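You operate a simulated robot arm through the tools that you are given. There is no shell and no other tool. Be economical: measure what you need, move in short steps, check, and stop when the job is done.

You run a simulated robot arm. Do the job below in one go: nothing can be reset, and whatever is moved stays where it is left.

Task
Fit the green square holder with its insert and nozzle from the nozzles drawer and shut the drawer.
Fine: push home the insert with the holder's letter and the nozzle with its word; leave the other pieces in the drawer. Where these are worked on the way, their far stop is far enough and under half their travel is too little: nozzles drawer.

It is judged by the outcome, as a careful person would: the job done as asked, and still so three seconds after it is handed in. It fails if anything else is knocked over, pushed out of place, dropped, spilled or broken.

Robot
A 6-joint arm with a fingered hand on a trunk, on a base that drives. Base frame: it is fixed to the floor where the robot stands at the start and does not move with it; the origin is under the middle of the robot, x ahead of it, y to its left, z up; the surface under the hand at the start is at about z = 930. Readings come in mm, degrees, newtons and seconds.
With the tool pointing down near the work surface it reaches from about 240 to 680 mm from the robot's upright axis, wherever it stands. Its first joint turns from -166.0 to 166.0 degrees. Places, roughly: green square holder [0, 800, 1000]; nozzles drawer [500, 100, 600]. Payload 4 kg.
The tool frame sits at the grasp point between the pads (the TCP): z along the fingers, y along the line on which they close. The tips reach 26 mm beyond it. Largest opening 148 mm; the body of the gripper starts 73 mm behind the TCP. The gripper is a hand of 3 fingers: y runs from the thumb to the fingers, the wrist lies at [0, 0, -239] in the tool frame.
Orientation is told as [roll, pitch, yaw] about the base's x, y, z axes, in that order, counted from this pose: with the fingers straight down and closing along the base's y, the tool's x points along the base's -x, its y along +y and its z along -z.

Tools
- The arm moves only by the tool arm_command. Its argument "motion" is a list of rows, each a list of 6 numbers: the shift along the base's x, y, z in units of 100 mm (1.0 is 100 mm), then the turn, a rotation vector about the base's x, y, z in units of 180 degrees (1.0 is 180 degrees). In form: [[tx, ty, tz, wx, wy, wz], ...]. A call has 1 to 20 rows; each row is the pose to reach, as a shift and turn from the pose commanded when the call began. A call with a number of a shift or a turn outside -1 to 1 is refused whole. A row lasts 0.2 s, in which the tool goes at most 50 mm and 8.6 degrees; a call with a longer step from one row to the next is refused whole. A pose out of reach is approached as far as the arm can. The call stops where the force on the tool passes 40 N (or 10 N more than at its start, if that is more) or the arm is blocked; 0.2 s more then pass. In this call time passes only in rows, and 0.2 s behind the last. It gives the time, the measured TCP pose, the force on the tool (base axes), the opening and the grip force at its end, in the units of the frame above (readings bear some noise), with the torque about the TCP (base axes, N m) and any sound that the robot's microphone picked up.
- Cameras (640 x 400 px; columns grow to the right, rows downward): "scene" is now at [56.5, 239.8, 1541.1]; the picture's right is [0.40, -0.92, 0.00], its down [-0.53, -0.23, -0.82] and it looks along [0.75, 0.32, -0.57] (base axes); focal length 214 px, centre (320, 200). "wrist" rides on the gripper at [68, -39, -90] in the tool frame; the picture's right is [0.50, 0.87, 0.00], its down [-0.65, 0.38, -0.65] and it looks along [-0.57, 0.33, 0.76] (tool axes); focal length 222 px, centre (320, 200). There is no depth. A picture from a camera that has moved, and an enlarged one, comes with that camera's place and axes in the base frame and with its lens. The place of the scene camera against the robot may be out by one fixed shift of up to 12 mm in any direction.
- grab_frame(camera): a new picture of that camera. No time passes.
- slide_trunk(by): slides the trunk up (or, below 0, down) by that many mm; the arm and the scene camera ride with it, the base frame stays. It gives what a move gives, with no picture.
- base_move(legs): drives the robot by 1 to 6 legs, each [ahead, left, turn to the left] in mm, mm and degrees, along the robot's own axes; the way and the turn of a leg run together, so that a leg with both is an arc; at most 1500 mm and 180 degrees a leg. The arm and the cameras ride along, it lands a little off, and it stops where it bumps. It gives what a move gives.
- set_fingers(finger1, finger2, thumb_bend): sets how far each is bent, from 0 (flat) to 100 (curled in); at 30 the hand is open as for a grip, at 70 the pads meet at the TCP. One left out holds its place. A second passes; each finger stops where it meets its share of the squeeze, and holds until it gets a number again. It is the only way to open and close the hand. It gives what a move gives, with no picture; readings hold the bend of each and the force on the fingers (four entries, about 0 where the hand has none), thumb and palm.
- aim_head(pan, tilt): turns the head with the scene camera to pan (to the left, within 120 degrees either way) and tilt (down, from -29 to 69), counted from straight ahead of the robot. It gives what a move gives.
- zoom(camera, box): a new picture of the part [left, top, right, bottom] of that camera's present view, enlarged. No time passes.
- close_job(): hands the job in; it is judged then, once.

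Work in short steps. Places have to be worked out from the pictures, the camera data and where the tool is seen: move nearer, look again, correct. Check each grasp and each placing, and mend what went wrong. You have 120 turns and 90 pictures in all, those below and enlarged ones among them. Open the gripper and draw the arm clear of the work before you hand the job in, unless the task says otherwise; then end with one line.

The tools are called after "Emit:" by a JSON object that holds its "fn" and its "kwargs". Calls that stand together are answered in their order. arm_command: Moves the arm, as the interface text tells. Its arguments: {"type":"object","properties":{"motion":{"type":"array","items":{"type":"array","items":{"type":"number"}}}},"required":["motion"]} The other tools are called the same way: slide_trunk (by) slides the trunk up or down; set_fingers (finger1, finger2, thumb_bend) moves the fingers one by one; base_move (legs) drives the base; aim_head (pan, tilt) turns the head that bears the scene camera; grab_frame (camera) takes a picture; zoom (camera, box) takes an enlarged picture of a part of a camera's view; close_job () hands the job in.

At the start:

```text
t: 0.0
ee_pos: [133.4, 481.7, 1216.0]
tool_rot: [-0.7, 0.2, 0.1]
ft_force: [-0.1, 0.3, 0.4]
wrist_torque: [0.01, -0.01, 0.0]
width: 148.0
grip_force: 0.0
shape: jaw
bend: [30.0, 30.0, 30.0]
finger forces: [0.0, 0.0, 0.0, 0.0, 0.1, 0.0]
trunk travel left (down, up): [-275.0, 42.0]
robot x, y, heading: [4.5, -0.4, 0.0]
head pan, tilt: [89.4, 68.8]
```

scene: 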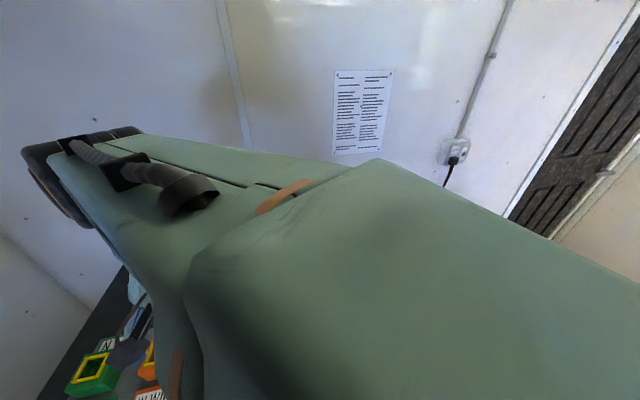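
wrist: 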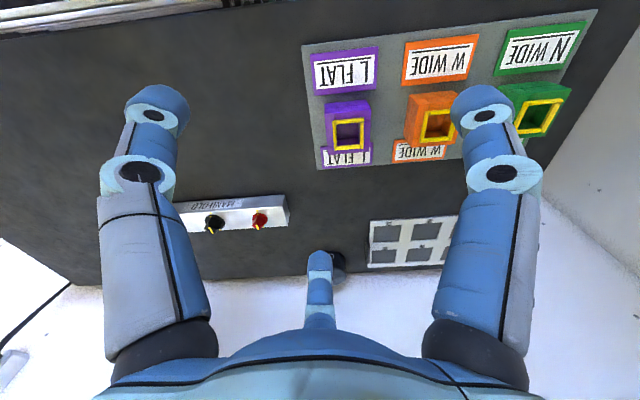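

The wrist view shows the bench with three holders (purple L FLAT, orange W WIDE, green N WIDE). I'll zoom on the green label and turn the head toward the drawer.

Emit:
{"fn": "zoom", "kwargs": {"camera": "wrist", "box": [300, 0, 620, 200]}}

Emit:
{"fn": "aim_head", "kwargs": {"pan": 10, "tilt": 50}}

Emit:
{"fn": "grab_frame", "kwargs": {"camera": "scene"}}

```text
2.00 times, centred on (460, 100) of wrist
camera zoom: at [67.0, 443.8, 1308.7], right [-0.5, 0.87, -0.01], down [0.66, 0.39, 0.65], along [0.56, 0.32, -0.76], focal length 444 px, centre (40, 400)
```

zoom: 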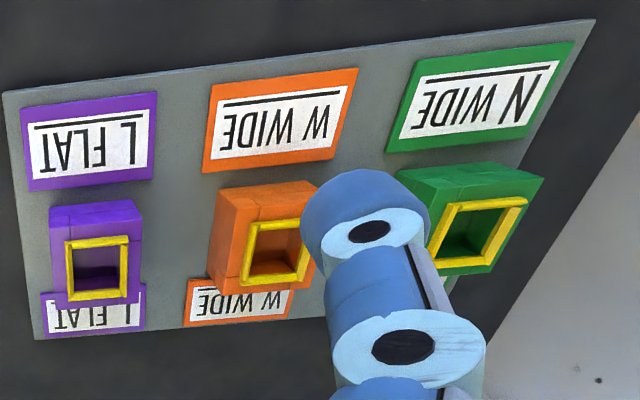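

```text
t: 1.5
ee_pos: [133.6, 482.5, 1218.0]
tool_rot: [-0.6, 0.1, 0.0]
ft_force: [-0.1, -0.2, 0.2]
wrist_torque: [0.0, 0.0, -0.03]
width: 147.7
grip_force: 0.1
shape: jaw
bend: [30.0, 30.0, 30.0]
finger forces: [0.1, 0.0, 0.0, 0.0, 0.0, 0.0]
trunk travel left (down, up): [-275.0, 42.0]
robot x, y, heading: [-3.6, -1.9, 0.1]
head pan, tilt: [10.0, 50.0]
```

```text
86 pictures are left
camera scene: at [61.3, 229.0, 1544.0], right [0.27, -0.96, 0.0], down [-0.53, -0.15, -0.84], along [0.81, 0.23, -0.55], focal length 214 px, centre (320, 200)
```

scene: 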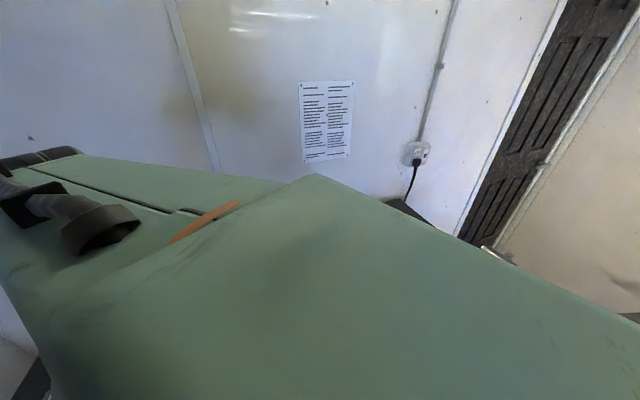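

The head seems not to have finished (or answers oddly). I'll look again and take the robot's readings.

Emit:
{"fn": "aim_head", "kwargs": {"pan": -30, "tilt": 60}}

Emit:
{"fn": "grab_frame", "kwargs": {"camera": "scene"}}

```text
t: 2.6
ee_pos: [135.1, 482.3, 1216.1]
tool_rot: [-0.8, 0.2, -0.1]
ft_force: [-0.1, 0.2, 0.4]
wrist_torque: [0.03, 0.01, -0.02]
width: 148.1
grip_force: 0.0
shape: jaw
bend: [30.0, 30.0, 30.0]
finger forces: [0.0, 0.0, 0.0, 0.1, 0.0, 0.1]
trunk travel left (down, up): [-275.0, 42.0]
robot x, y, heading: [0.9, -1.7, -0.1]
head pan, tilt: [-30.0, 60.0]
```

```text
85 pictures are left
camera scene: at [60.5, 173.2, 1549.4], right [-0.35, -0.94, 0.0], down [-0.46, 0.17, -0.87], along [0.81, -0.3, -0.49], focal length 214 px, centre (320, 200)
```

scene: 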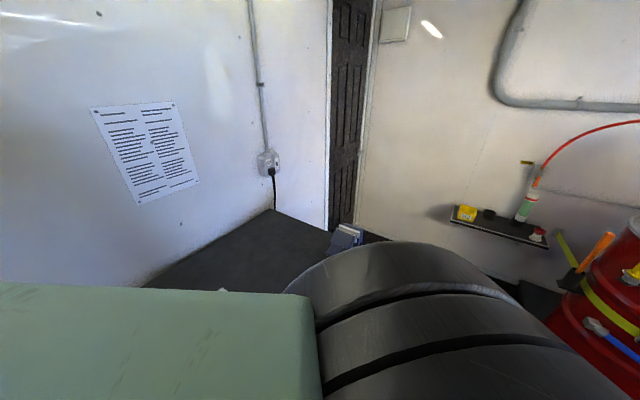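

The arm covers most of the view. I'll look down more steeply and to the other side to find the drawer.

Emit:
{"fn": "aim_head", "kwargs": {"pan": -60, "tilt": 69}}

Emit:
{"fn": "grab_frame", "kwargs": {"camera": "scene"}}

```text
t: 3.5
ee_pos: [134.8, 481.2, 1215.8]
tool_rot: [-0.7, 0.2, 0.2]
ft_force: [-0.1, -0.1, 0.7]
wrist_torque: [0.03, 0.0, 0.03]
width: 147.7
grip_force: 0.0
shape: jaw
bend: [30.0, 30.0, 30.0]
finger forces: [0.1, 0.0, 0.0, 0.0, 0.0, 0.1]
trunk travel left (down, up): [-275.0, 42.0]
robot x, y, heading: [1.2, -1.0, 0.2]
head pan, tilt: [-60.0, 68.8]
```

```text
84 pictures are left
camera scene: at [60.4, 173.0, 1549.3], right [-0.35, -0.94, 0.0], down [-0.46, 0.17, -0.87], along [0.81, -0.31, -0.5], focal length 214 px, centre (320, 200)
```

scene: 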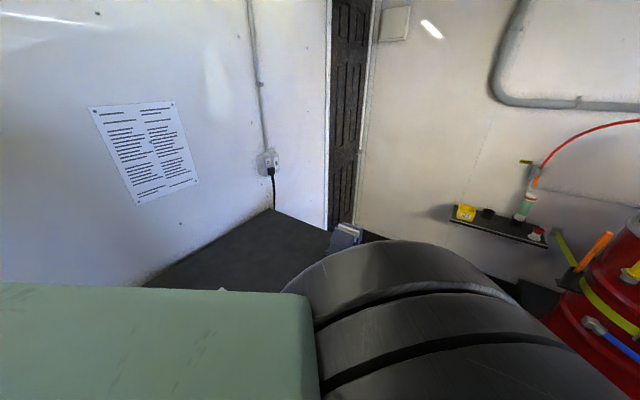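

The head seems blocked by the arm. I'll turn the base so the arm swings from the bench toward the drawer side, and look with the wrist camera.

Emit:
{"fn": "base_move", "kwargs": {"legs": [[0, 0, -40]]}}

Emit:
{"fn": "grab_frame", "kwargs": {"camera": "wrist"}}

Emit:
{"fn": "grab_frame", "kwargs": {"camera": "scene"}}

```text
t: 5.8
ee_pos: [411.6, 285.6, 1215.3]
tool_rot: [-0.9, 0.2, -39.6]
ft_force: [0.0, 0.1, -0.4]
wrist_torque: [-0.03, 0.03, -0.01]
width: 147.8
grip_force: 0.0
shape: jaw
bend: [30.0, 30.0, 30.0]
finger forces: [0.0, 0.0, 0.1, 0.0, 0.0, 0.0]
trunk travel left (down, up): [-275.0, 42.0]
robot x, y, heading: [-3.4, -1.6, -39.8]
head pan, tilt: [-60.0, 68.8]
```

```text
83 pictures are left
camera wrist: at [335.8, 298.5, 1307.3], right [0.17, 0.99, -0.01], down [0.75, -0.12, 0.65], along [0.64, -0.12, -0.76], focal length 222 px, centre (320, 200)
```

wrist: 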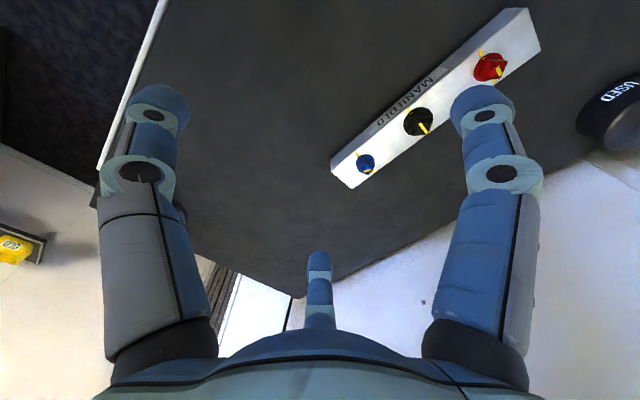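

```text
82 pictures are left
camera scene: at [161.1, 95.4, 1549.2], right [-0.87, -0.49, 0.0], down [-0.25, 0.43, -0.87], along [0.43, -0.75, -0.5], focal length 214 px, centre (320, 200)
```

scene: 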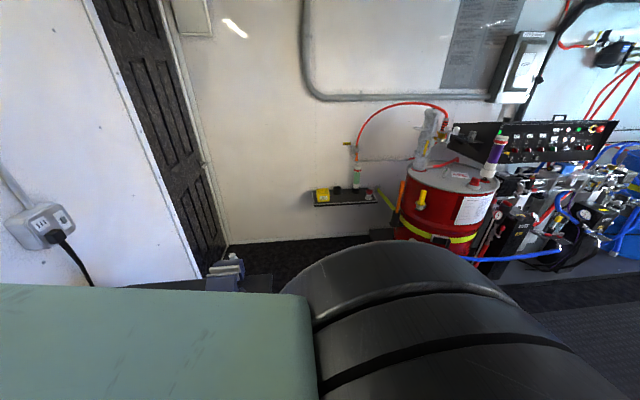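

The bench edge runs diagonally through about (209,192)–(437,-68), so the bench is to the robot's left. I'll turn further to view the floor I would back into.

Emit:
{"fn": "base_move", "kwargs": {"legs": [[0, 0, -50]]}}

Emit:
{"fn": "grab_frame", "kwargs": {"camera": "scene"}}

Emit:
{"fn": "grab_frame", "kwargs": {"camera": "wrist"}}

```text
t: 8.5
ee_pos: [483.1, -132.8, 1214.2]
tool_rot: [-1.0, 0.1, -89.7]
ft_force: [0.0, -0.4, -0.8]
wrist_torque: [0.01, 0.0, 0.0]
width: 147.9
grip_force: 0.0
shape: jaw
bend: [30.0, 30.0, 30.0]
finger forces: [0.0, 0.1, 0.0, 0.0, 0.0, 0.0]
trunk travel left (down, up): [-275.0, 42.0]
robot x, y, heading: [-0.8, -1.0, -89.7]
head pan, tilt: [-60.0, 68.8]
```

```text
81 pictures are left
camera scene: at [181.2, -61.1, 1549.0], right [-0.93, 0.35, 0.0], down [0.18, 0.47, -0.87], along [-0.31, -0.81, -0.5], focal length 214 px, centre (320, 200)
```

scene: 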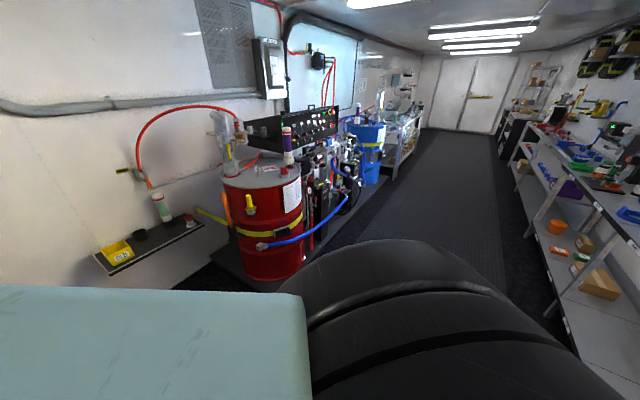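

```text
80 pictures are left
camera wrist: at [444.8, -65.7, 1306.5], right [0.86, 0.5, -0.01], down [0.39, -0.66, 0.64], along [0.32, -0.56, -0.76], focal length 222 px, centre (320, 200)
```

wrist: 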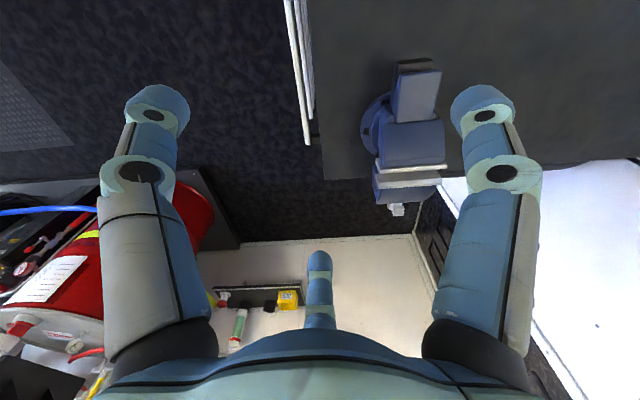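

The aisle behind (direction about -144°) is free. I'll back off ~450 mm from the bench and turn so the hand faces the drawer fronts.

Emit:
{"fn": "base_move", "kwargs": {"legs": [[300, -330, 0], [0, 0, 58]]}}

Emit:
{"fn": "grab_frame", "kwargs": {"camera": "scene"}}

Emit:
{"fn": "grab_frame", "kwargs": {"camera": "wrist"}}

```text
t: 14.5
ee_pos: [38.1, 39.0, 1213.0]
tool_rot: [-1.1, 0.3, -31.5]
ft_force: [-0.4, -0.5, 0.0]
wrist_torque: [-0.01, 0.03, -0.01]
width: 147.8
grip_force: 0.1
shape: jaw
bend: [30.0, 30.0, 30.0]
finger forces: [0.0, 0.1, 0.1, 0.0, 0.1, 0.0]
trunk travel left (down, up): [-275.0, 42.0]
robot x, y, heading: [-332.9, -301.7, -31.3]
head pan, tilt: [-60.0, 68.8]
```

```text
79 pictures are left
camera scene: at [-185.3, -185.0, 1548.5], right [-0.8, -0.6, 0.0], down [-0.3, 0.4, -0.86], along [0.52, -0.69, -0.5], focal length 214 px, centre (320, 200)
```

scene: 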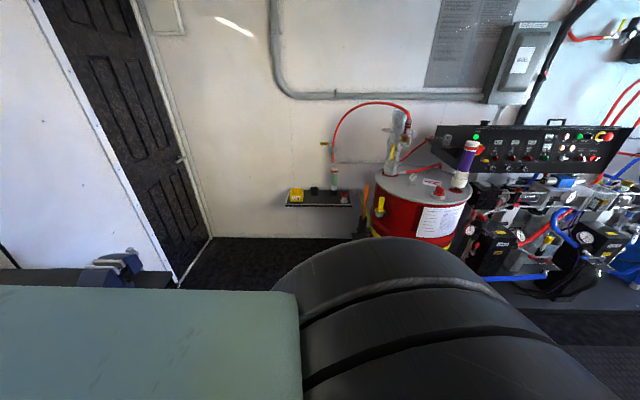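

```text
78 pictures are left
camera wrist: at [-38.8, 42.3, 1305.5], right [0.03, 1.0, -0.01], down [0.77, -0.01, 0.64], along [0.64, -0.03, -0.77], focal length 222 px, centre (320, 200)
```

wrist: 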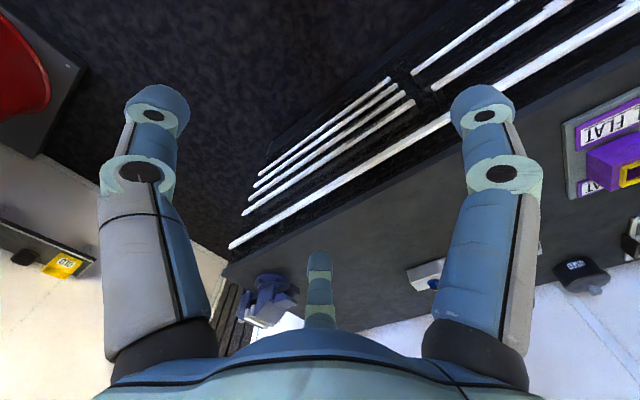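

Now the drawer fronts show with long white bar handles. I'll zoom the wrist view for labels.

Emit:
{"fn": "zoom", "kwargs": {"camera": "wrist", "box": [220, 0, 540, 200]}}

Emit:
{"fn": "slide_trunk", "kwargs": {"by": -200}}

Emit:
{"fn": "grab_frame", "kwargs": {"camera": "wrist"}}

```text
2.00 times, centred on (380, 100) of wrist
camera zoom: at [-38.8, 42.3, 1305.5], right [0.03, 1.0, -0.01], down [0.77, -0.01, 0.64], along [0.64, -0.03, -0.77], focal length 444 px, centre (200, 400)
```

zoom: 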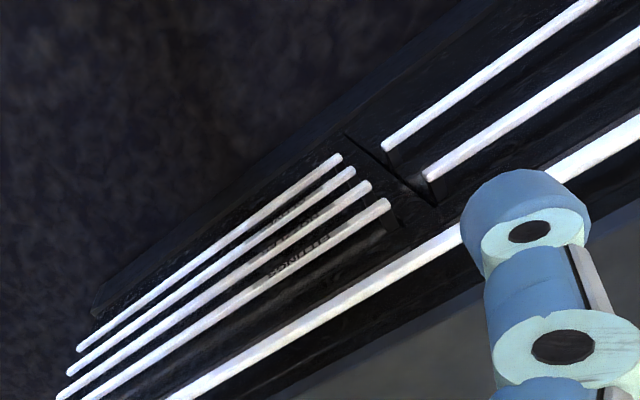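

```text
t: 16.7
ee_pos: [39.5, 34.5, 995.0]
tool_rot: [-3.4, 0.6, -32.0]
ft_force: [0.0, -1.1, 0.1]
wrist_torque: [0.01, -0.01, -0.01]
width: 148.1
grip_force: 0.1
shape: jaw
bend: [30.0, 30.0, 30.0]
finger forces: [0.1, 0.0, 0.1, 0.0, 0.0, 0.0]
trunk travel left (down, up): [-75.0, 242.0]
robot x, y, heading: [-329.2, -303.2, -31.8]
head pan, tilt: [-60.0, 68.8]
```

```text
76 pictures are left
camera wrist: at [-33.8, 41.7, 1088.5], right [0.03, 1.0, -0.05], down [0.78, 0.0, 0.62], along [0.62, -0.06, -0.78], focal length 222 px, centre (320, 200)
```

wrist: 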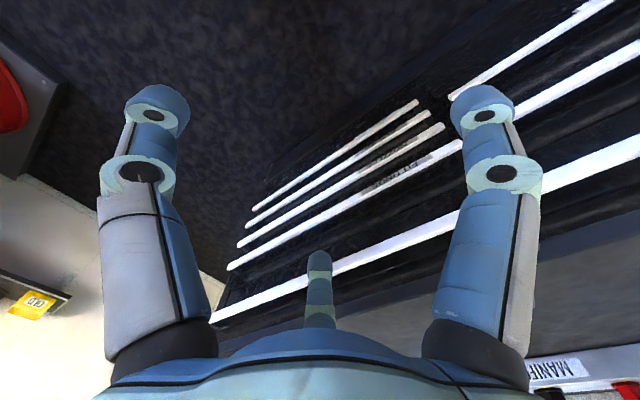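

Labels sit on the handles of the four-drawer stack. I'll yaw the hand 16° to square with the bench normal and then tilt it up to look at the fronts.

Emit:
{"fn": "arm_command", "kwargs": {"motion": [[0, 0, 0, 0, 0, -0.044], [0, 0, 0, 0, 0, -0.088]]}}

Emit:
{"fn": "arm_command", "kwargs": {"motion": [[0, 0, 0, 0.0298, -0.0329, 0], [0, 0, 0, 0.0596, -0.0658, 0], [0, 0, 0, 0.0894, -0.0987, 0], [0, 0, 0, 0.1192, -0.1316, 0], [0, 0, 0, 0.149, -0.1645, 0], [0, 0, 0, 0.179, -0.197, 0]]}}

Emit:
{"fn": "grab_frame", "kwargs": {"camera": "wrist"}}

```text
t: 17.3
ee_pos: [40.3, 35.4, 994.3]
tool_rot: [-3.5, 0.0, -47.9]
ft_force: [-0.5, -0.2, 0.0]
wrist_torque: [0.01, 0.02, -0.04]
width: 148.0
grip_force: 0.1
shape: jaw
bend: [30.0, 30.0, 30.0]
finger forces: [0.0, 0.1, 0.0, 0.0, 0.0, 0.0]
trunk travel left (down, up): [-75.0, 242.0]
robot x, y, heading: [-326.3, -304.8, -31.5]
head pan, tilt: [-60.0, 68.8]
```

```text
t: 18.1
ee_pos: [37.4, 46.0, 933.8]
tool_rot: [10.1, -0.9, -46.7]
ft_force: [-0.4, -0.4, -0.5]
wrist_torque: [0.01, 0.01, 0.0]
width: 147.8
grip_force: 0.0
shape: jaw
bend: [30.0, 30.0, 30.0]
finger forces: [0.0, 0.1, 0.0, 0.1, 0.0, 0.0]
trunk travel left (down, up): [-75.0, 242.0]
robot x, y, heading: [-327.3, -301.2, -31.6]
head pan, tilt: [-60.0, 68.8]
stopped in row 3: the arm was blocked; the commanded pose is now the measured one
```

```text
75 pictures are left
camera wrist: at [-48.9, 58.3, 1015.4], right [0.28, 0.95, 0.15], down [0.63, -0.29, 0.72], along [0.73, -0.11, -0.68], focal length 222 px, centre (320, 200)
```

wrist: 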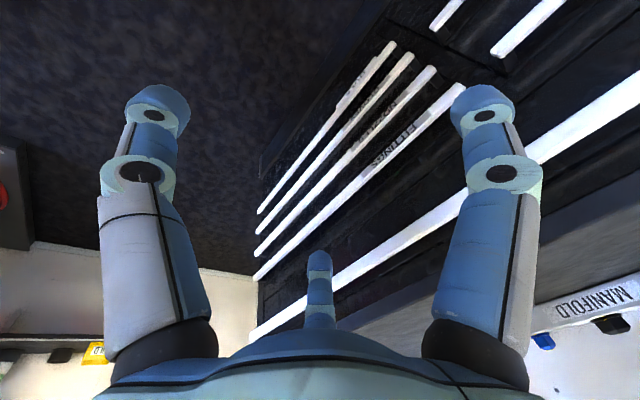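

The tilt was blocked partway, but the labels are closer. I'll zoom in to read the drawer labels.

Emit:
{"fn": "zoom", "kwargs": {"camera": "wrist", "box": [250, 30, 490, 180]}}

```text
2.67 times, centred on (370, 105) of wrist
camera zoom: at [-48.9, 58.3, 1015.4], right [0.28, 0.95, 0.15], down [0.63, -0.29, 0.72], along [0.73, -0.11, -0.68], focal length 592 px, centre (187, 453)
```

zoom: 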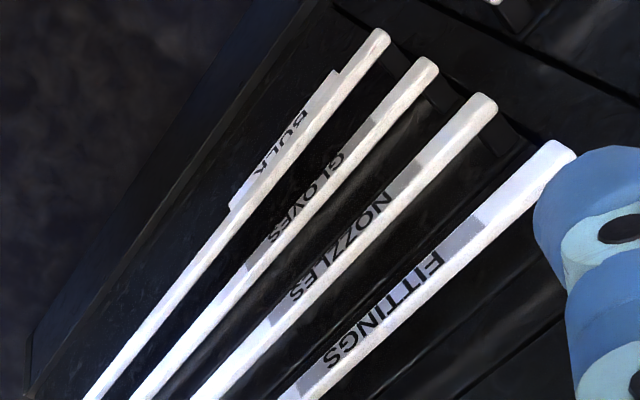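

Top to bottom: FITTINGS, NOZZLES, GLOVES, BULK; the NOZZLES bar is the second, at z≈680. I'll drive along the bench toward the drawer's middle, then bring the hand out, down and tilted in steps.

Emit:
{"fn": "base_move", "kwargs": {"legs": [[192, -56, 0]]}}

Emit:
{"fn": "arm_command", "kwargs": {"motion": [[0.25, 0.22, 0, 0, 0, 0], [0.5, 0.45, 0, 0, 0, 0], [0.74, 0.67, 0, 0, 0, 0], [0.74, 0.67, -0.4, 0, 0, 0], [0.74, 0.67, -0.8, 0, 0, 0]]}}

Emit:
{"fn": "arm_command", "kwargs": {"motion": [[0, 0, 0, 0.0298, -0.0329, 0], [0, 0, 0, 0.0596, -0.0658, 0], [0, 0, 0, 0.0894, -0.0987, 0], [0, 0, 0, 0.1192, -0.1316, 0]]}}

Emit:
{"fn": "grab_frame", "kwargs": {"camera": "wrist"}}

```text
t: 19.6
ee_pos: [174.2, -102.8, 933.4]
tool_rot: [10.3, -0.7, -46.8]
ft_force: [0.3, 0.0, -0.4]
wrist_torque: [0.0, -0.02, 0.0]
width: 147.9
grip_force: 0.0
shape: jaw
bend: [30.0, 30.0, 30.0]
finger forces: [0.0, 0.1, 0.0, 0.0, 0.0, 0.0]
trunk travel left (down, up): [-75.0, 242.0]
robot x, y, heading: [-195.4, -447.8, -31.5]
head pan, tilt: [-60.0, 68.8]
```

```text
t: 20.9
ee_pos: [245.9, -34.3, 852.5]
tool_rot: [10.2, -0.9, -46.8]
ft_force: [0.8, -0.1, 0.1]
wrist_torque: [0.0, 0.01, 0.02]
width: 148.2
grip_force: 0.0
shape: jaw
bend: [30.0, 30.0, 30.0]
finger forces: [0.0, 0.0, 0.0, 0.1, 0.0, 0.0]
trunk travel left (down, up): [-75.0, 242.0]
robot x, y, heading: [-194.6, -449.8, -31.6]
head pan, tilt: [-60.0, 68.8]
```

```text
t: 21.9
ee_pos: [247.6, -37.0, 854.2]
tool_rot: [40.7, -1.4, -47.7]
ft_force: [-0.2, 0.2, -0.1]
wrist_torque: [0.03, 0.02, -0.01]
width: 147.9
grip_force: 0.0
shape: jaw
bend: [30.0, 30.0, 30.0]
finger forces: [0.0, 0.1, 0.1, 0.0, 0.1, 0.1]
trunk travel left (down, up): [-75.0, 242.0]
robot x, y, heading: [-194.9, -450.8, -31.5]
head pan, tilt: [-60.0, 68.8]
```

```text
73 pictures are left
camera wrist: at [136.6, -45.0, 896.0], right [0.14, 0.82, 0.55], down [0.33, -0.56, 0.76], along [0.93, 0.07, -0.35], focal length 222 px, centre (320, 200)
```

wrist: 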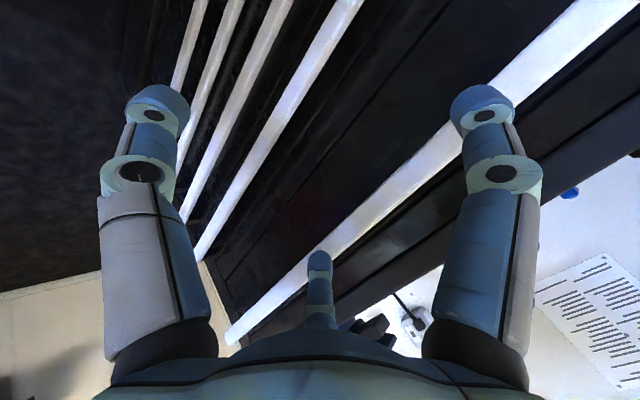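

The tilt works now. I'll continue tilting and lower the hand to face the nozzles bar more squarely.

Emit:
{"fn": "arm_command", "kwargs": {"motion": [[0, 0, -0.2, 0.0298, -0.0329, 0], [0, 0, -0.4, 0.0596, -0.0658, 0], [0, 0, -0.6, 0.0894, -0.0987, 0], [0, 0, -0.8, 0.1192, -0.1316, 0], [0, 0, -1.0, 0.149, -0.1645, 0], [0, 0, -1.0, 0.179, -0.1974, 0]]}}

Emit:
{"fn": "grab_frame", "kwargs": {"camera": "wrist"}}

Emit:
{"fn": "grab_frame", "kwargs": {"camera": "scene"}}

```text
t: 23.2
ee_pos: [172.4, 28.8, 777.4]
tool_rot: [89.2, -1.0, -53.2]
ft_force: [-0.2, -0.6, -0.4]
wrist_torque: [-0.01, 0.02, -0.01]
width: 147.9
grip_force: 0.0
shape: jaw
bend: [30.0, 30.0, 30.0]
finger forces: [0.0, 0.0, 0.0, 0.0, 0.0, 0.0]
out of reach, approached as far as the arm can: row 1, 2, 3, 4, 5, 6
trunk travel left (down, up): [-75.0, 242.0]
robot x, y, heading: [-195.6, -448.0, -31.5]
head pan, tilt: [-60.0, 68.8]
```

```text
72 pictures are left
camera wrist: at [60.3, 28.2, 739.1], right [-0.3, 0.42, 0.86], down [-0.13, -0.91, 0.4], along [0.94, 0.01, 0.33], focal length 222 px, centre (320, 200)
```

wrist: 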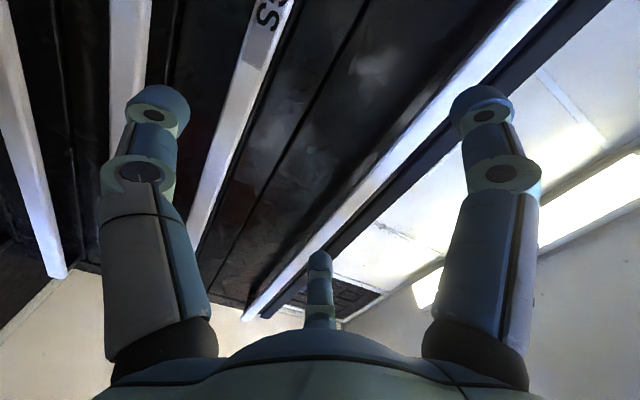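

```text
71 pictures are left
camera scene: at [-80.0, -332.6, 1292.1], right [-1.0, 0.03, 0.0], down [0.02, 0.93, -0.36], along [-0.01, -0.36, -0.93], focal length 214 px, centre (320, 200)
```

scene: 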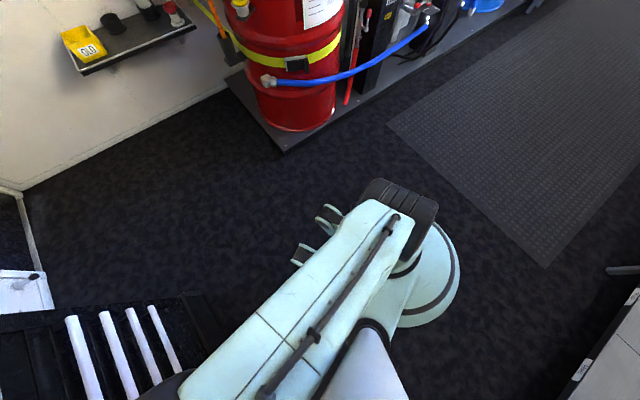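

The head is free now. I'll aim it at the drawer fronts to see hand and handles together.

Emit:
{"fn": "aim_head", "kwargs": {"pan": 65, "tilt": 50}}

Emit:
{"fn": "grab_frame", "kwargs": {"camera": "scene"}}

```text
t: 25.3
ee_pos: [173.4, 28.3, 777.0]
tool_rot: [89.1, -1.2, -53.1]
ft_force: [-0.4, -0.4, 0.1]
wrist_torque: [0.0, -0.01, 0.01]
width: 148.1
grip_force: 0.0
shape: jaw
bend: [30.0, 30.0, 30.0]
finger forces: [0.0, 0.0, 0.0, 0.0, 0.1, 0.0]
trunk travel left (down, up): [-75.0, 242.0]
robot x, y, heading: [-195.7, -453.0, -31.5]
head pan, tilt: [65.0, 50.0]
```

```text
70 pictures are left
camera scene: at [-14.3, -234.6, 1314.0], right [0.55, -0.83, 0.0], down [-0.64, -0.42, -0.64], along [0.54, 0.35, -0.77], focal length 214 px, centre (320, 200)
```

scene: 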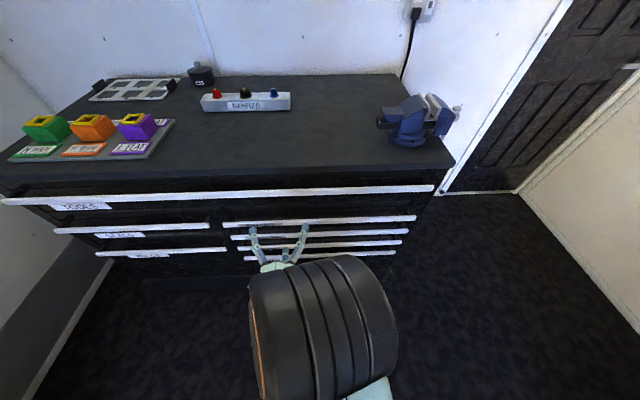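

Now a good overview: NOZZLES bar is second in the right bay; the bench normal is at about 36° (hand yaw already agrees), bar at perpendicular ≈250, z≈650. I'll half close the hand so it fits between bars, and lower it.

Emit:
{"fn": "set_fingers", "kwargs": {"finger1": 52, "finger2": 52, "thumb_bend": 52}}

Emit:
{"fn": "arm_command", "kwargs": {"motion": [[0, 0, -0.3, 0, 0, 0], [0, 0, -0.6, 0, 0, 0], [0, 0, -0.9, 0, 0, 0]]}}

Emit:
{"fn": "grab_frame", "kwargs": {"camera": "wrist"}}

Emit:
{"fn": "zoom", "kwargs": {"camera": "scene", "box": [200, 180, 440, 330]}}

```text
t: 26.3
ee_pos: [173.8, 29.5, 777.1]
tool_rot: [89.1, -1.2, -53.2]
ft_force: [0.4, 0.6, 1.0]
wrist_torque: [-0.01, 0.01, -0.05]
width: 56.2
grip_force: 0.0
shape: fingers
bend: [52.0, 52.0, 52.0]
finger forces: [0.0, 0.1, 0.0, 0.1, 0.0, 0.0]
trunk travel left (down, up): [-75.0, 242.0]
robot x, y, heading: [-193.4, -451.3, -31.1]
head pan, tilt: [65.0, 50.0]
```

```text
t: 27.1
ee_pos: [163.7, 36.5, 689.4]
tool_rot: [89.0, -1.2, -53.8]
ft_force: [-0.3, 0.2, 1.2]
wrist_torque: [0.03, 0.03, -0.01]
width: 55.7
grip_force: 0.0
shape: fingers
bend: [52.0, 52.0, 52.0]
finger forces: [0.0, 0.0, 0.0, 0.0, 0.0, 0.0]
out of reach, approached as far as the arm can: row 2, 3
trunk travel left (down, up): [-75.0, 242.0]
robot x, y, heading: [-193.4, -448.1, -31.5]
head pan, tilt: [65.0, 50.0]
```

```text
69 pictures are left
camera wrist: at [50.5, 36.7, 651.8], right [-0.29, 0.43, 0.86], down [-0.14, -0.9, 0.4], along [0.95, 0.0, 0.32], focal length 222 px, centre (320, 200)
```

wrist: 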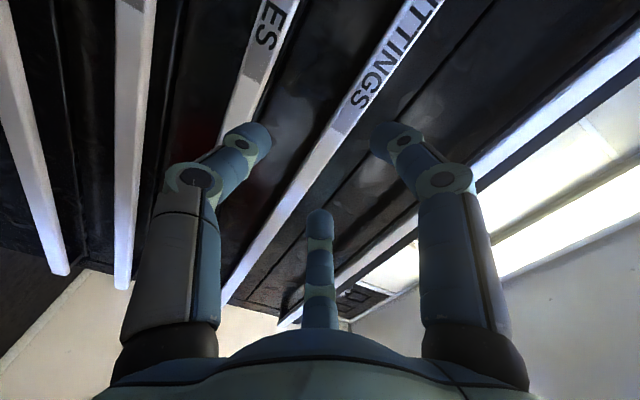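

```text
2.67 times, centred on (320, 255) of scene
camera zoom: at [-14.2, -234.4, 1314.0], right [0.55, -0.83, 0.0], down [-0.64, -0.42, -0.64], along [0.54, 0.35, -0.77], focal length 572 px, centre (320, 53)
```

zoom: 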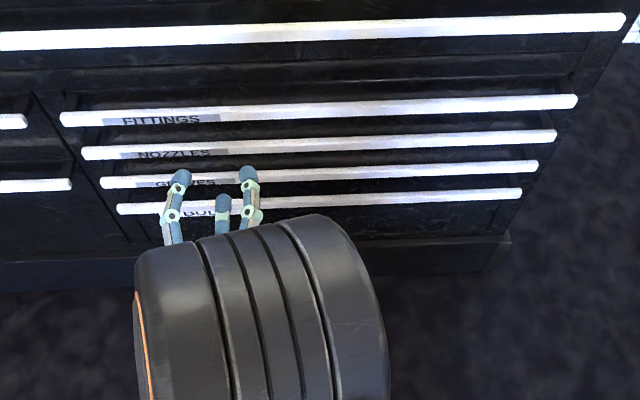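

Combining views, the NOZZLES bar is at perpendicular ≈268, z≈622. The arm is near its low limit, so I'll lower the trunk by 65 mm.

Emit:
{"fn": "slide_trunk", "kwargs": {"by": -66}}

Emit:
{"fn": "grab_frame", "kwargs": {"camera": "wrist"}}

```text
t: 28.1
ee_pos: [163.1, 36.6, 623.7]
tool_rot: [89.0, -1.2, -53.3]
ft_force: [-0.3, 0.7, 0.0]
wrist_torque: [-0.03, -0.02, 0.0]
width: 56.0
grip_force: 0.1
shape: fingers
bend: [52.0, 52.0, 52.0]
finger forces: [0.0, 0.0, 0.0, 0.0, 0.0, 0.0]
trunk travel left (down, up): [-9.0, 308.0]
robot x, y, heading: [-195.6, -450.8, -31.4]
head pan, tilt: [65.0, 50.0]
```

```text
67 pictures are left
camera wrist: at [50.4, 35.1, 585.4], right [-0.3, 0.42, 0.86], down [-0.13, -0.91, 0.4], along [0.95, 0.01, 0.33], focal length 222 px, centre (320, 200)
```

wrist: 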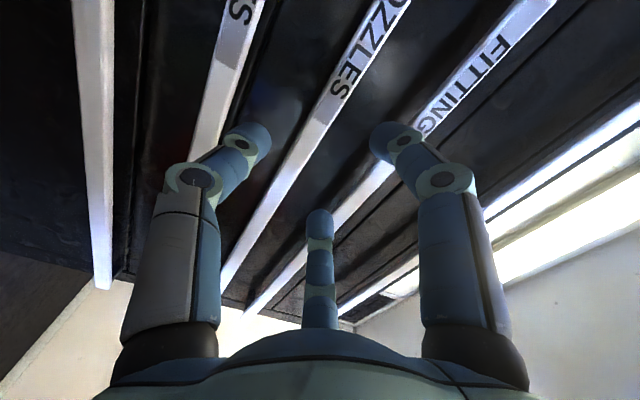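

Nozzles bar is at z≈620, the hand at 624, level with it. I'll advance along the bench normal in small rows.

Emit:
{"fn": "arm_command", "kwargs": {"motion": [[0.2, 0.147, -0.01, 0, 0, 0], [0.4, 0.294, -0.03, 0, 0, 0], [0.6, 0.44, -0.03, 0, 0, 0], [0.72, 0.525, -0.03, 0, 0, 0]]}}

Emit:
{"fn": "grab_frame", "kwargs": {"camera": "wrist"}}

Emit:
{"fn": "zoom", "kwargs": {"camera": "scene", "box": [200, 180, 440, 330]}}

```text
t: 29.1
ee_pos: [225.9, 98.3, 624.8]
tool_rot: [88.9, -1.1, -54.1]
ft_force: [0.4, -0.2, -0.3]
wrist_torque: [-0.02, 0.01, 0.02]
width: 55.7
grip_force: 0.0
shape: fingers
bend: [52.0, 52.0, 52.0]
finger forces: [0.0, 0.0, 0.0, 0.1, 0.1, 0.1]
out of reach, approached as far as the arm can: row 2, 3, 4
trunk travel left (down, up): [-9.0, 308.0]
robot x, y, heading: [-192.3, -451.0, -31.8]
head pan, tilt: [65.0, 50.0]
```

```text
66 pictures are left
camera wrist: at [112.9, 97.9, 586.7], right [-0.29, 0.43, 0.86], down [-0.14, -0.9, 0.4], along [0.95, 0.0, 0.32], focal length 222 px, centre (320, 200)
```

wrist: 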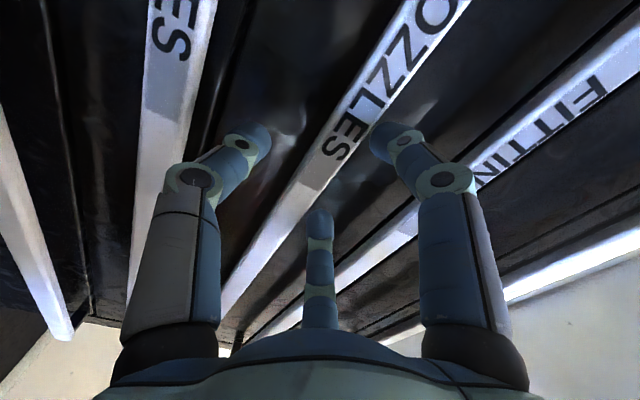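

```text
2.67 times, centred on (320, 255) of scene
camera zoom: at [3.0, -245.1, 1248.5], right [0.55, -0.83, 0.0], down [-0.64, -0.42, -0.64], along [0.54, 0.35, -0.77], focal length 572 px, centre (320, 53)
```

zoom: 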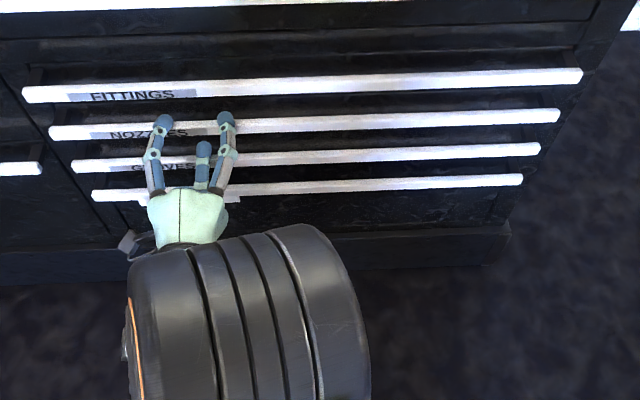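

The hand straddles the NOZZLES bar according to both views. I'll close the fingers to see whether they catch the bar.

Emit:
{"fn": "set_fingers", "kwargs": {"finger1": 72, "finger2": 72, "thumb_bend": 72}}

Emit:
{"fn": "zoom", "kwargs": {"camera": "wrist", "box": [160, 60, 480, 260]}}

```text
t: 30.1
ee_pos: [225.4, 97.3, 625.0]
tool_rot: [88.9, -1.1, -54.0]
ft_force: [-0.4, 1.1, 4.4]
wrist_torque: [0.06, -0.11, 0.01]
width: 19.5
grip_force: 10.6
shape: fingers
bend: [64.0, 64.0, 66.0]
finger forces: [6.3, 6.0, 0.0, 0.1, 8.1, 0.1]
trunk travel left (down, up): [-9.0, 308.0]
robot x, y, heading: [-193.5, -447.3, -31.5]
head pan, tilt: [65.0, 50.0]
```

```text
2.00 times, centred on (320, 160) of wrist
camera zoom: at [112.6, 97.6, 586.9], right [-0.29, 0.43, 0.86], down [-0.14, -0.9, 0.4], along [0.95, 0.0, 0.32], focal length 444 px, centre (320, 280)
```

zoom: 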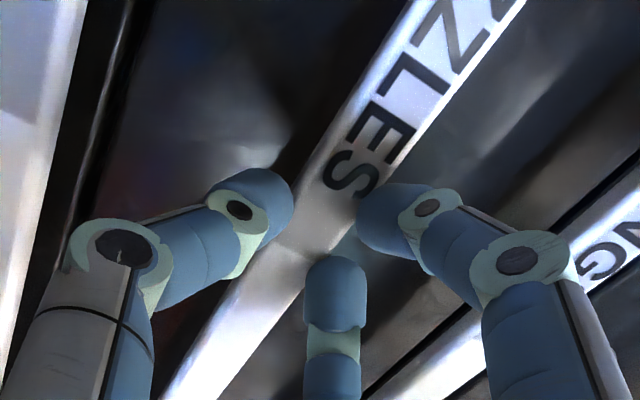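

Grip is on the bar (19.5 mm wide, ~10 N). I'll pull by driving the base straight away from the bench, first 150 mm.

Emit:
{"fn": "base_move", "kwargs": {"legs": [[-57, -139, 0]]}}

Emit:
{"fn": "grab_frame", "kwargs": {"camera": "scene"}}

```text
t: 32.0
ee_pos: [104.0, 6.8, 624.1]
tool_rot: [88.8, -1.2, -54.0]
ft_force: [0.2, -0.2, 0.9]
wrist_torque: [-0.03, 0.01, 0.03]
width: 0.3
grip_force: 0.0
shape: fingers
bend: [71.0, 71.0, 71.0]
finger forces: [0.0, 0.1, 0.0, 0.0, 0.0, 0.1]
trunk travel left (down, up): [-9.0, 308.0]
robot x, y, heading: [-315.0, -537.5, -31.5]
head pan, tilt: [65.0, 50.0]
```

```text
63 pictures are left
camera scene: at [-118.7, -334.1, 1248.6], right [0.55, -0.83, 0.0], down [-0.64, -0.42, -0.64], along [0.54, 0.35, -0.77], focal length 214 px, centre (320, 200)
```

scene: 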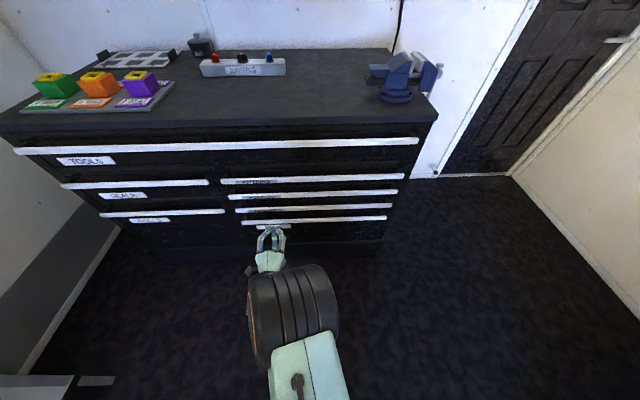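

The bar slipped out—only the tips had hold of it. I'll reopen, drive back in and go ~20 mm deeper.

Emit:
{"fn": "set_fingers", "kwargs": {"finger1": 50, "finger2": 50, "thumb_bend": 50}}

Emit:
{"fn": "base_move", "kwargs": {"legs": [[57, 139, 0]]}}

Emit:
{"fn": "grab_frame", "kwargs": {"camera": "wrist"}}

```text
t: 33.0
ee_pos: [104.6, 8.8, 624.4]
tool_rot: [88.9, -1.3, -54.1]
ft_force: [-0.8, 0.0, -0.6]
wrist_torque: [0.01, -0.01, -0.03]
width: 61.8
grip_force: 0.1
shape: fingers
bend: [50.0, 50.0, 50.0]
finger forces: [0.0, 0.1, 0.0, 0.0, 0.0, 0.1]
trunk travel left (down, up): [-9.0, 308.0]
robot x, y, heading: [-315.3, -537.5, -31.7]
head pan, tilt: [65.0, 50.0]
```

```text
t: 34.9
ee_pos: [224.5, 95.3, 625.2]
tool_rot: [88.9, -1.2, -54.0]
ft_force: [0.2, 0.4, -0.4]
wrist_torque: [-0.03, -0.01, -0.01]
width: 61.9
grip_force: 0.1
shape: fingers
bend: [50.0, 50.0, 50.0]
finger forces: [0.0, 0.1, 0.0, 0.1, 0.0, 0.1]
trunk travel left (down, up): [-9.0, 308.0]
robot x, y, heading: [-193.3, -452.0, -31.6]
head pan, tilt: [65.0, 50.0]
```

```text
62 pictures are left
camera wrist: at [111.3, 96.2, 586.6], right [-0.29, 0.43, 0.86], down [-0.14, -0.9, 0.4], along [0.95, 0.0, 0.32], focal length 222 px, centre (320, 200)
```

wrist: 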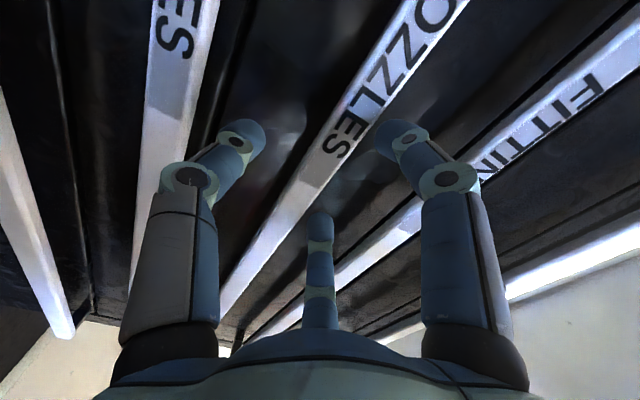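

Back at the same place. I'll drive 22 mm further in, watching for contact, then close.

Emit:
{"fn": "base_move", "kwargs": {"legs": [[8, 21, 0]]}}

Emit:
{"fn": "set_fingers", "kwargs": {"finger1": 80, "finger2": 80, "thumb_bend": 80}}

Emit:
{"fn": "zoom", "kwargs": {"camera": "wrist", "box": [160, 60, 480, 260]}}

```text
t: 35.8
ee_pos: [241.9, 109.6, 624.0]
tool_rot: [88.9, -1.2, -54.0]
ft_force: [-0.6, -1.3, 0.1]
wrist_torque: [0.02, -0.04, 0.03]
width: 61.7
grip_force: 0.0
shape: fingers
bend: [50.0, 50.0, 50.0]
finger forces: [0.1, 0.0, 0.0, 0.1, 0.1, 0.0]
trunk travel left (down, up): [-9.0, 308.0]
robot x, y, heading: [-177.9, -440.6, -31.7]
head pan, tilt: [65.0, 50.0]
```

```text
t: 36.8
ee_pos: [241.6, 109.6, 624.5]
tool_rot: [89.0, -1.1, -54.0]
ft_force: [6.0, 4.1, -1.2]
wrist_torque: [-0.03, 0.12, -0.02]
width: 10.1
grip_force: 20.9
shape: fingers
bend: [74.0, 74.0, 65.0]
finger forces: [11.9, 11.6, 0.0, 0.1, 18.6, 0.0]
trunk travel left (down, up): [-9.0, 308.0]
robot x, y, heading: [-178.5, -437.6, -31.5]
head pan, tilt: [65.0, 50.0]
```

```text
2.00 times, centred on (320, 160) of wrist
camera zoom: at [129.1, 109.9, 586.3], right [-0.29, 0.43, 0.86], down [-0.14, -0.9, 0.4], along [0.95, 0.0, 0.32], focal length 444 px, centre (320, 280)
```

zoom: 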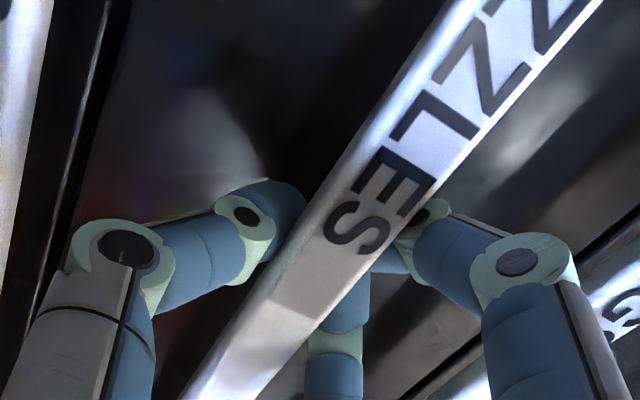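

The fingers now hook behind the bar, with ~20 N grip. I'll pull back 100 mm.

Emit:
{"fn": "base_move", "kwargs": {"legs": [[-38, -92, 0]]}}

Emit:
{"fn": "grab_frame", "kwargs": {"camera": "scene"}}

```text
t: 38.2
ee_pos: [161.4, 51.9, 623.3]
tool_rot: [88.9, -1.1, -54.0]
ft_force: [-0.2, -1.0, -2.7]
wrist_torque: [0.07, -0.02, 0.05]
width: 0.2
grip_force: 13.0
shape: fingers
bend: [76.0, 76.0, 73.0]
finger forces: [5.2, 4.0, 0.0, 0.0, 16.3, 0.0]
trunk travel left (down, up): [-9.0, 308.0]
robot x, y, heading: [-259.1, -493.5, -31.5]
head pan, tilt: [65.0, 50.0]
```

```text
60 pictures are left
camera scene: at [-60.9, -290.6, 1248.5], right [0.55, -0.83, 0.0], down [-0.64, -0.42, -0.64], along [0.54, 0.35, -0.77], focal length 214 px, centre (320, 200)
```

scene: 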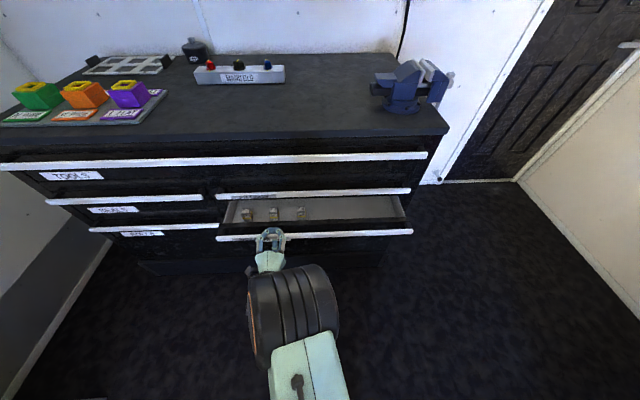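

The drawer opened about 90 mm and pieces show inside. I'll continue pulling.

Emit:
{"fn": "base_move", "kwargs": {"legs": [[-38, -92, 0]]}}

Emit:
{"fn": "grab_frame", "kwargs": {"camera": "scene"}}

```text
t: 39.7
ee_pos: [82.1, -5.1, 625.3]
tool_rot: [88.9, -1.1, -54.0]
ft_force: [2.5, -3.0, -2.3]
wrist_torque: [0.07, -0.05, 0.02]
width: 0.0
grip_force: 12.8
shape: fingers
bend: [76.0, 76.0, 73.0]
finger forces: [5.7, 4.8, 0.0, 0.1, 16.1, 0.0]
trunk travel left (down, up): [-9.0, 308.0]
robot x, y, heading: [-339.1, -553.9, -31.6]
head pan, tilt: [65.0, 50.0]
```

```text
59 pictures are left
camera scene: at [-140.8, -348.3, 1248.5], right [0.55, -0.83, 0.0], down [-0.64, -0.42, -0.64], along [0.54, 0.36, -0.77], focal length 214 px, centre (320, 200)
```

scene: 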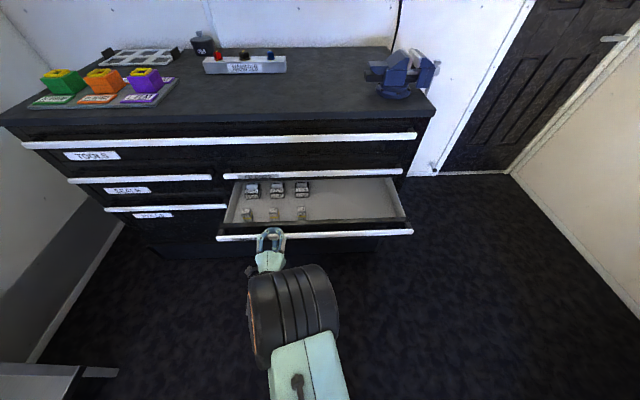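

Six pieces now visible. I'll keep pulling toward the stop.

Emit:
{"fn": "base_move", "kwargs": {"legs": [[-46, -111, 0]]}}

Emit:
{"fn": "grab_frame", "kwargs": {"camera": "scene"}}

```text
t: 41.3
ee_pos: [-15.3, -75.8, 624.0]
tool_rot: [88.8, -1.2, -54.0]
ft_force: [4.0, -4.5, -1.8]
wrist_torque: [0.03, -0.03, 0.0]
width: 0.0
grip_force: 13.3
shape: fingers
bend: [76.0, 76.0, 73.0]
finger forces: [5.9, 5.3, 0.0, 0.0, 15.9, 0.1]
trunk travel left (down, up): [-9.0, 308.0]
robot x, y, heading: [-434.1, -621.3, -31.5]
head pan, tilt: [65.0, 50.0]
```

```text
58 pictures are left
camera scene: at [-237.7, -418.2, 1248.5], right [0.55, -0.83, 0.0], down [-0.64, -0.42, -0.64], along [0.54, 0.36, -0.77], focal length 214 px, centre (320, 200)
```

scene: 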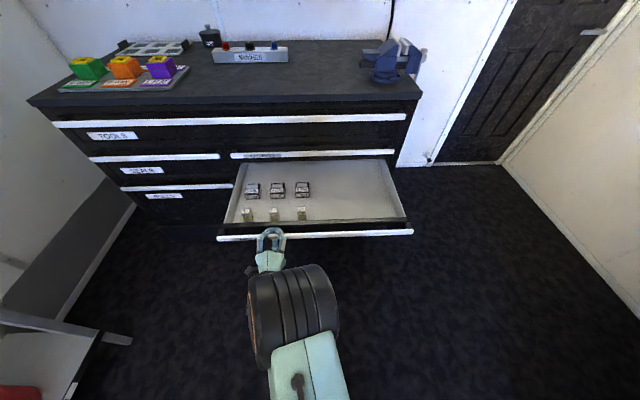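

Open ~310 mm; the drawer may be deep, so I'll pull another 80 mm to be well past half its travel.

Emit:
{"fn": "base_move", "kwargs": {"legs": [[-31, -74, 0]]}}

Emit:
{"fn": "grab_frame", "kwargs": {"camera": "scene"}}

```text
t: 42.7
ee_pos: [-72.3, -117.0, 625.3]
tool_rot: [89.2, -0.9, -54.1]
ft_force: [11.1, 11.6, -6.7]
wrist_torque: [0.07, 0.0, 0.01]
width: 1.6
grip_force: 18.1
shape: fingers
bend: [75.0, 75.0, 67.0]
finger forces: [1.5, 14.2, 0.0, 0.1, 19.9, 0.0]
trunk travel left (down, up): [-9.0, 308.0]
robot x, y, heading: [-497.7, -664.5, -31.6]
head pan, tilt: [65.0, 50.0]
stopped in leg 1: the force on the tool passed its limit at 50 N (the readings are from after the stop); the commanded pose is now the measured one
```

```text
57 pictures are left
camera scene: at [-297.1, -460.4, 1248.1], right [0.55, -0.83, 0.0], down [-0.64, -0.42, -0.64], along [0.54, 0.35, -0.77], focal length 214 px, centre (320, 200)
```

scene: 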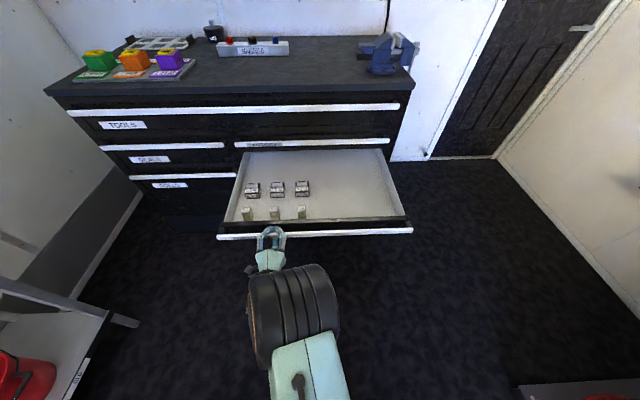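

The far stop is reached. I'll release the bar, back off a bit, and zoom in on the pieces.

Emit:
{"fn": "set_fingers", "kwargs": {"finger1": 48, "finger2": 48, "thumb_bend": 48}}

Emit:
{"fn": "base_move", "kwargs": {"legs": [[-31, -74, 0]]}}

Emit:
{"fn": "zoom", "kwargs": {"camera": "scene", "box": [200, 130, 440, 280]}}

```text
t: 43.7
ee_pos: [-73.2, -119.2, 625.5]
tool_rot: [89.2, -0.9, -54.0]
ft_force: [-0.3, -0.2, 0.9]
wrist_torque: [0.02, -0.01, 0.0]
width: 68.6
grip_force: 0.1
shape: fingers
bend: [48.0, 48.0, 48.0]
finger forces: [0.1, 0.0, 0.0, 0.0, 0.1, 0.0]
trunk travel left (down, up): [-9.0, 308.0]
robot x, y, heading: [-493.3, -663.7, -31.3]
head pan, tilt: [65.0, 50.0]
```

```text
t: 45.0
ee_pos: [-139.2, -165.9, 628.4]
tool_rot: [89.2, -1.0, -54.2]
ft_force: [-0.5, 0.6, 0.1]
wrist_torque: [0.01, 0.01, 0.0]
width: 68.1
grip_force: 0.0
shape: fingers
bend: [48.0, 48.0, 48.0]
finger forces: [0.0, 0.0, 0.0, 0.1, 0.0, 0.1]
trunk travel left (down, up): [-9.0, 308.0]
robot x, y, heading: [-560.6, -712.6, -31.6]
head pan, tilt: [65.0, 50.0]
```

```text
2.67 times, centred on (320, 205) of scene
camera zoom: at [-363.8, -508.8, 1248.6], right [0.55, -0.83, 0.0], down [-0.64, -0.42, -0.64], along [0.54, 0.35, -0.77], focal length 572 px, centre (320, 187)
```

zoom: 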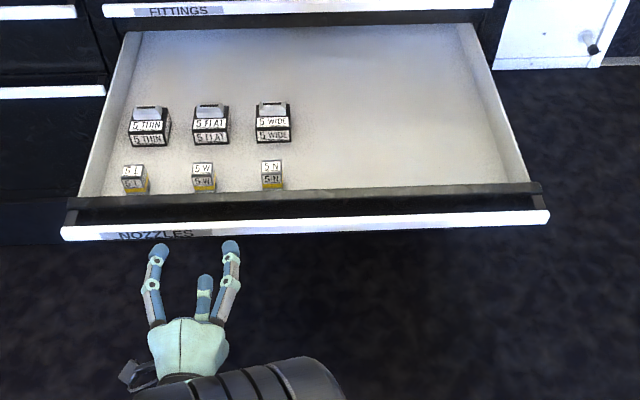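

Front row are inserts (I/L, W, N) and back row nozzles (THIN, FLAT, WIDE). I'll zoom further to read them and see the holder.

Emit:
{"fn": "zoom", "kwargs": {"camera": "scene", "box": [240, 160, 320, 210]}}

Emit:
{"fn": "zoom", "kwargs": {"camera": "scene", "box": [60, 20, 220, 120]}}

```text
8.00 times, centred on (280, 185) of scene
camera zoom: at [-363.8, -508.8, 1248.6], right [0.55, -0.83, 0.0], down [-0.64, -0.42, -0.64], along [0.54, 0.35, -0.77], focal length 1716 px, centre (640, 320)
```

zoom: 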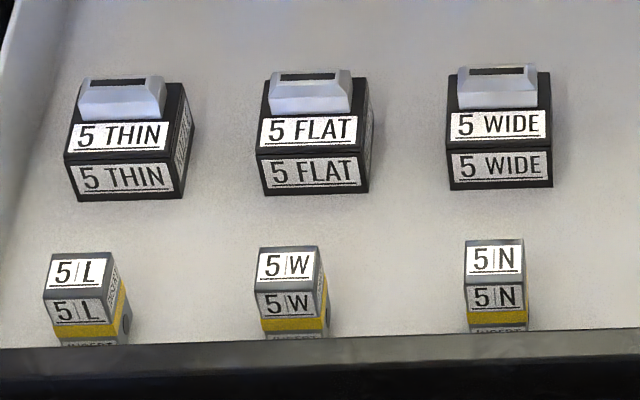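

```text
4.00 times, centred on (140, 70) of scene
camera zoom: at [-363.8, -508.8, 1248.6], right [0.55, -0.83, 0.0], down [-0.64, -0.42, -0.64], along [0.54, 0.35, -0.77], focal length 858 px, centre (1040, 720)
```

zoom: 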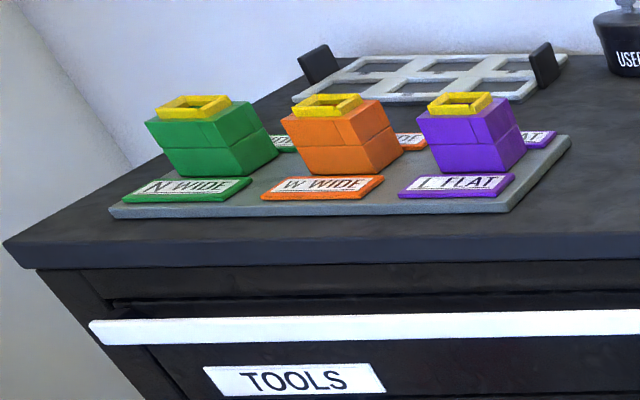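

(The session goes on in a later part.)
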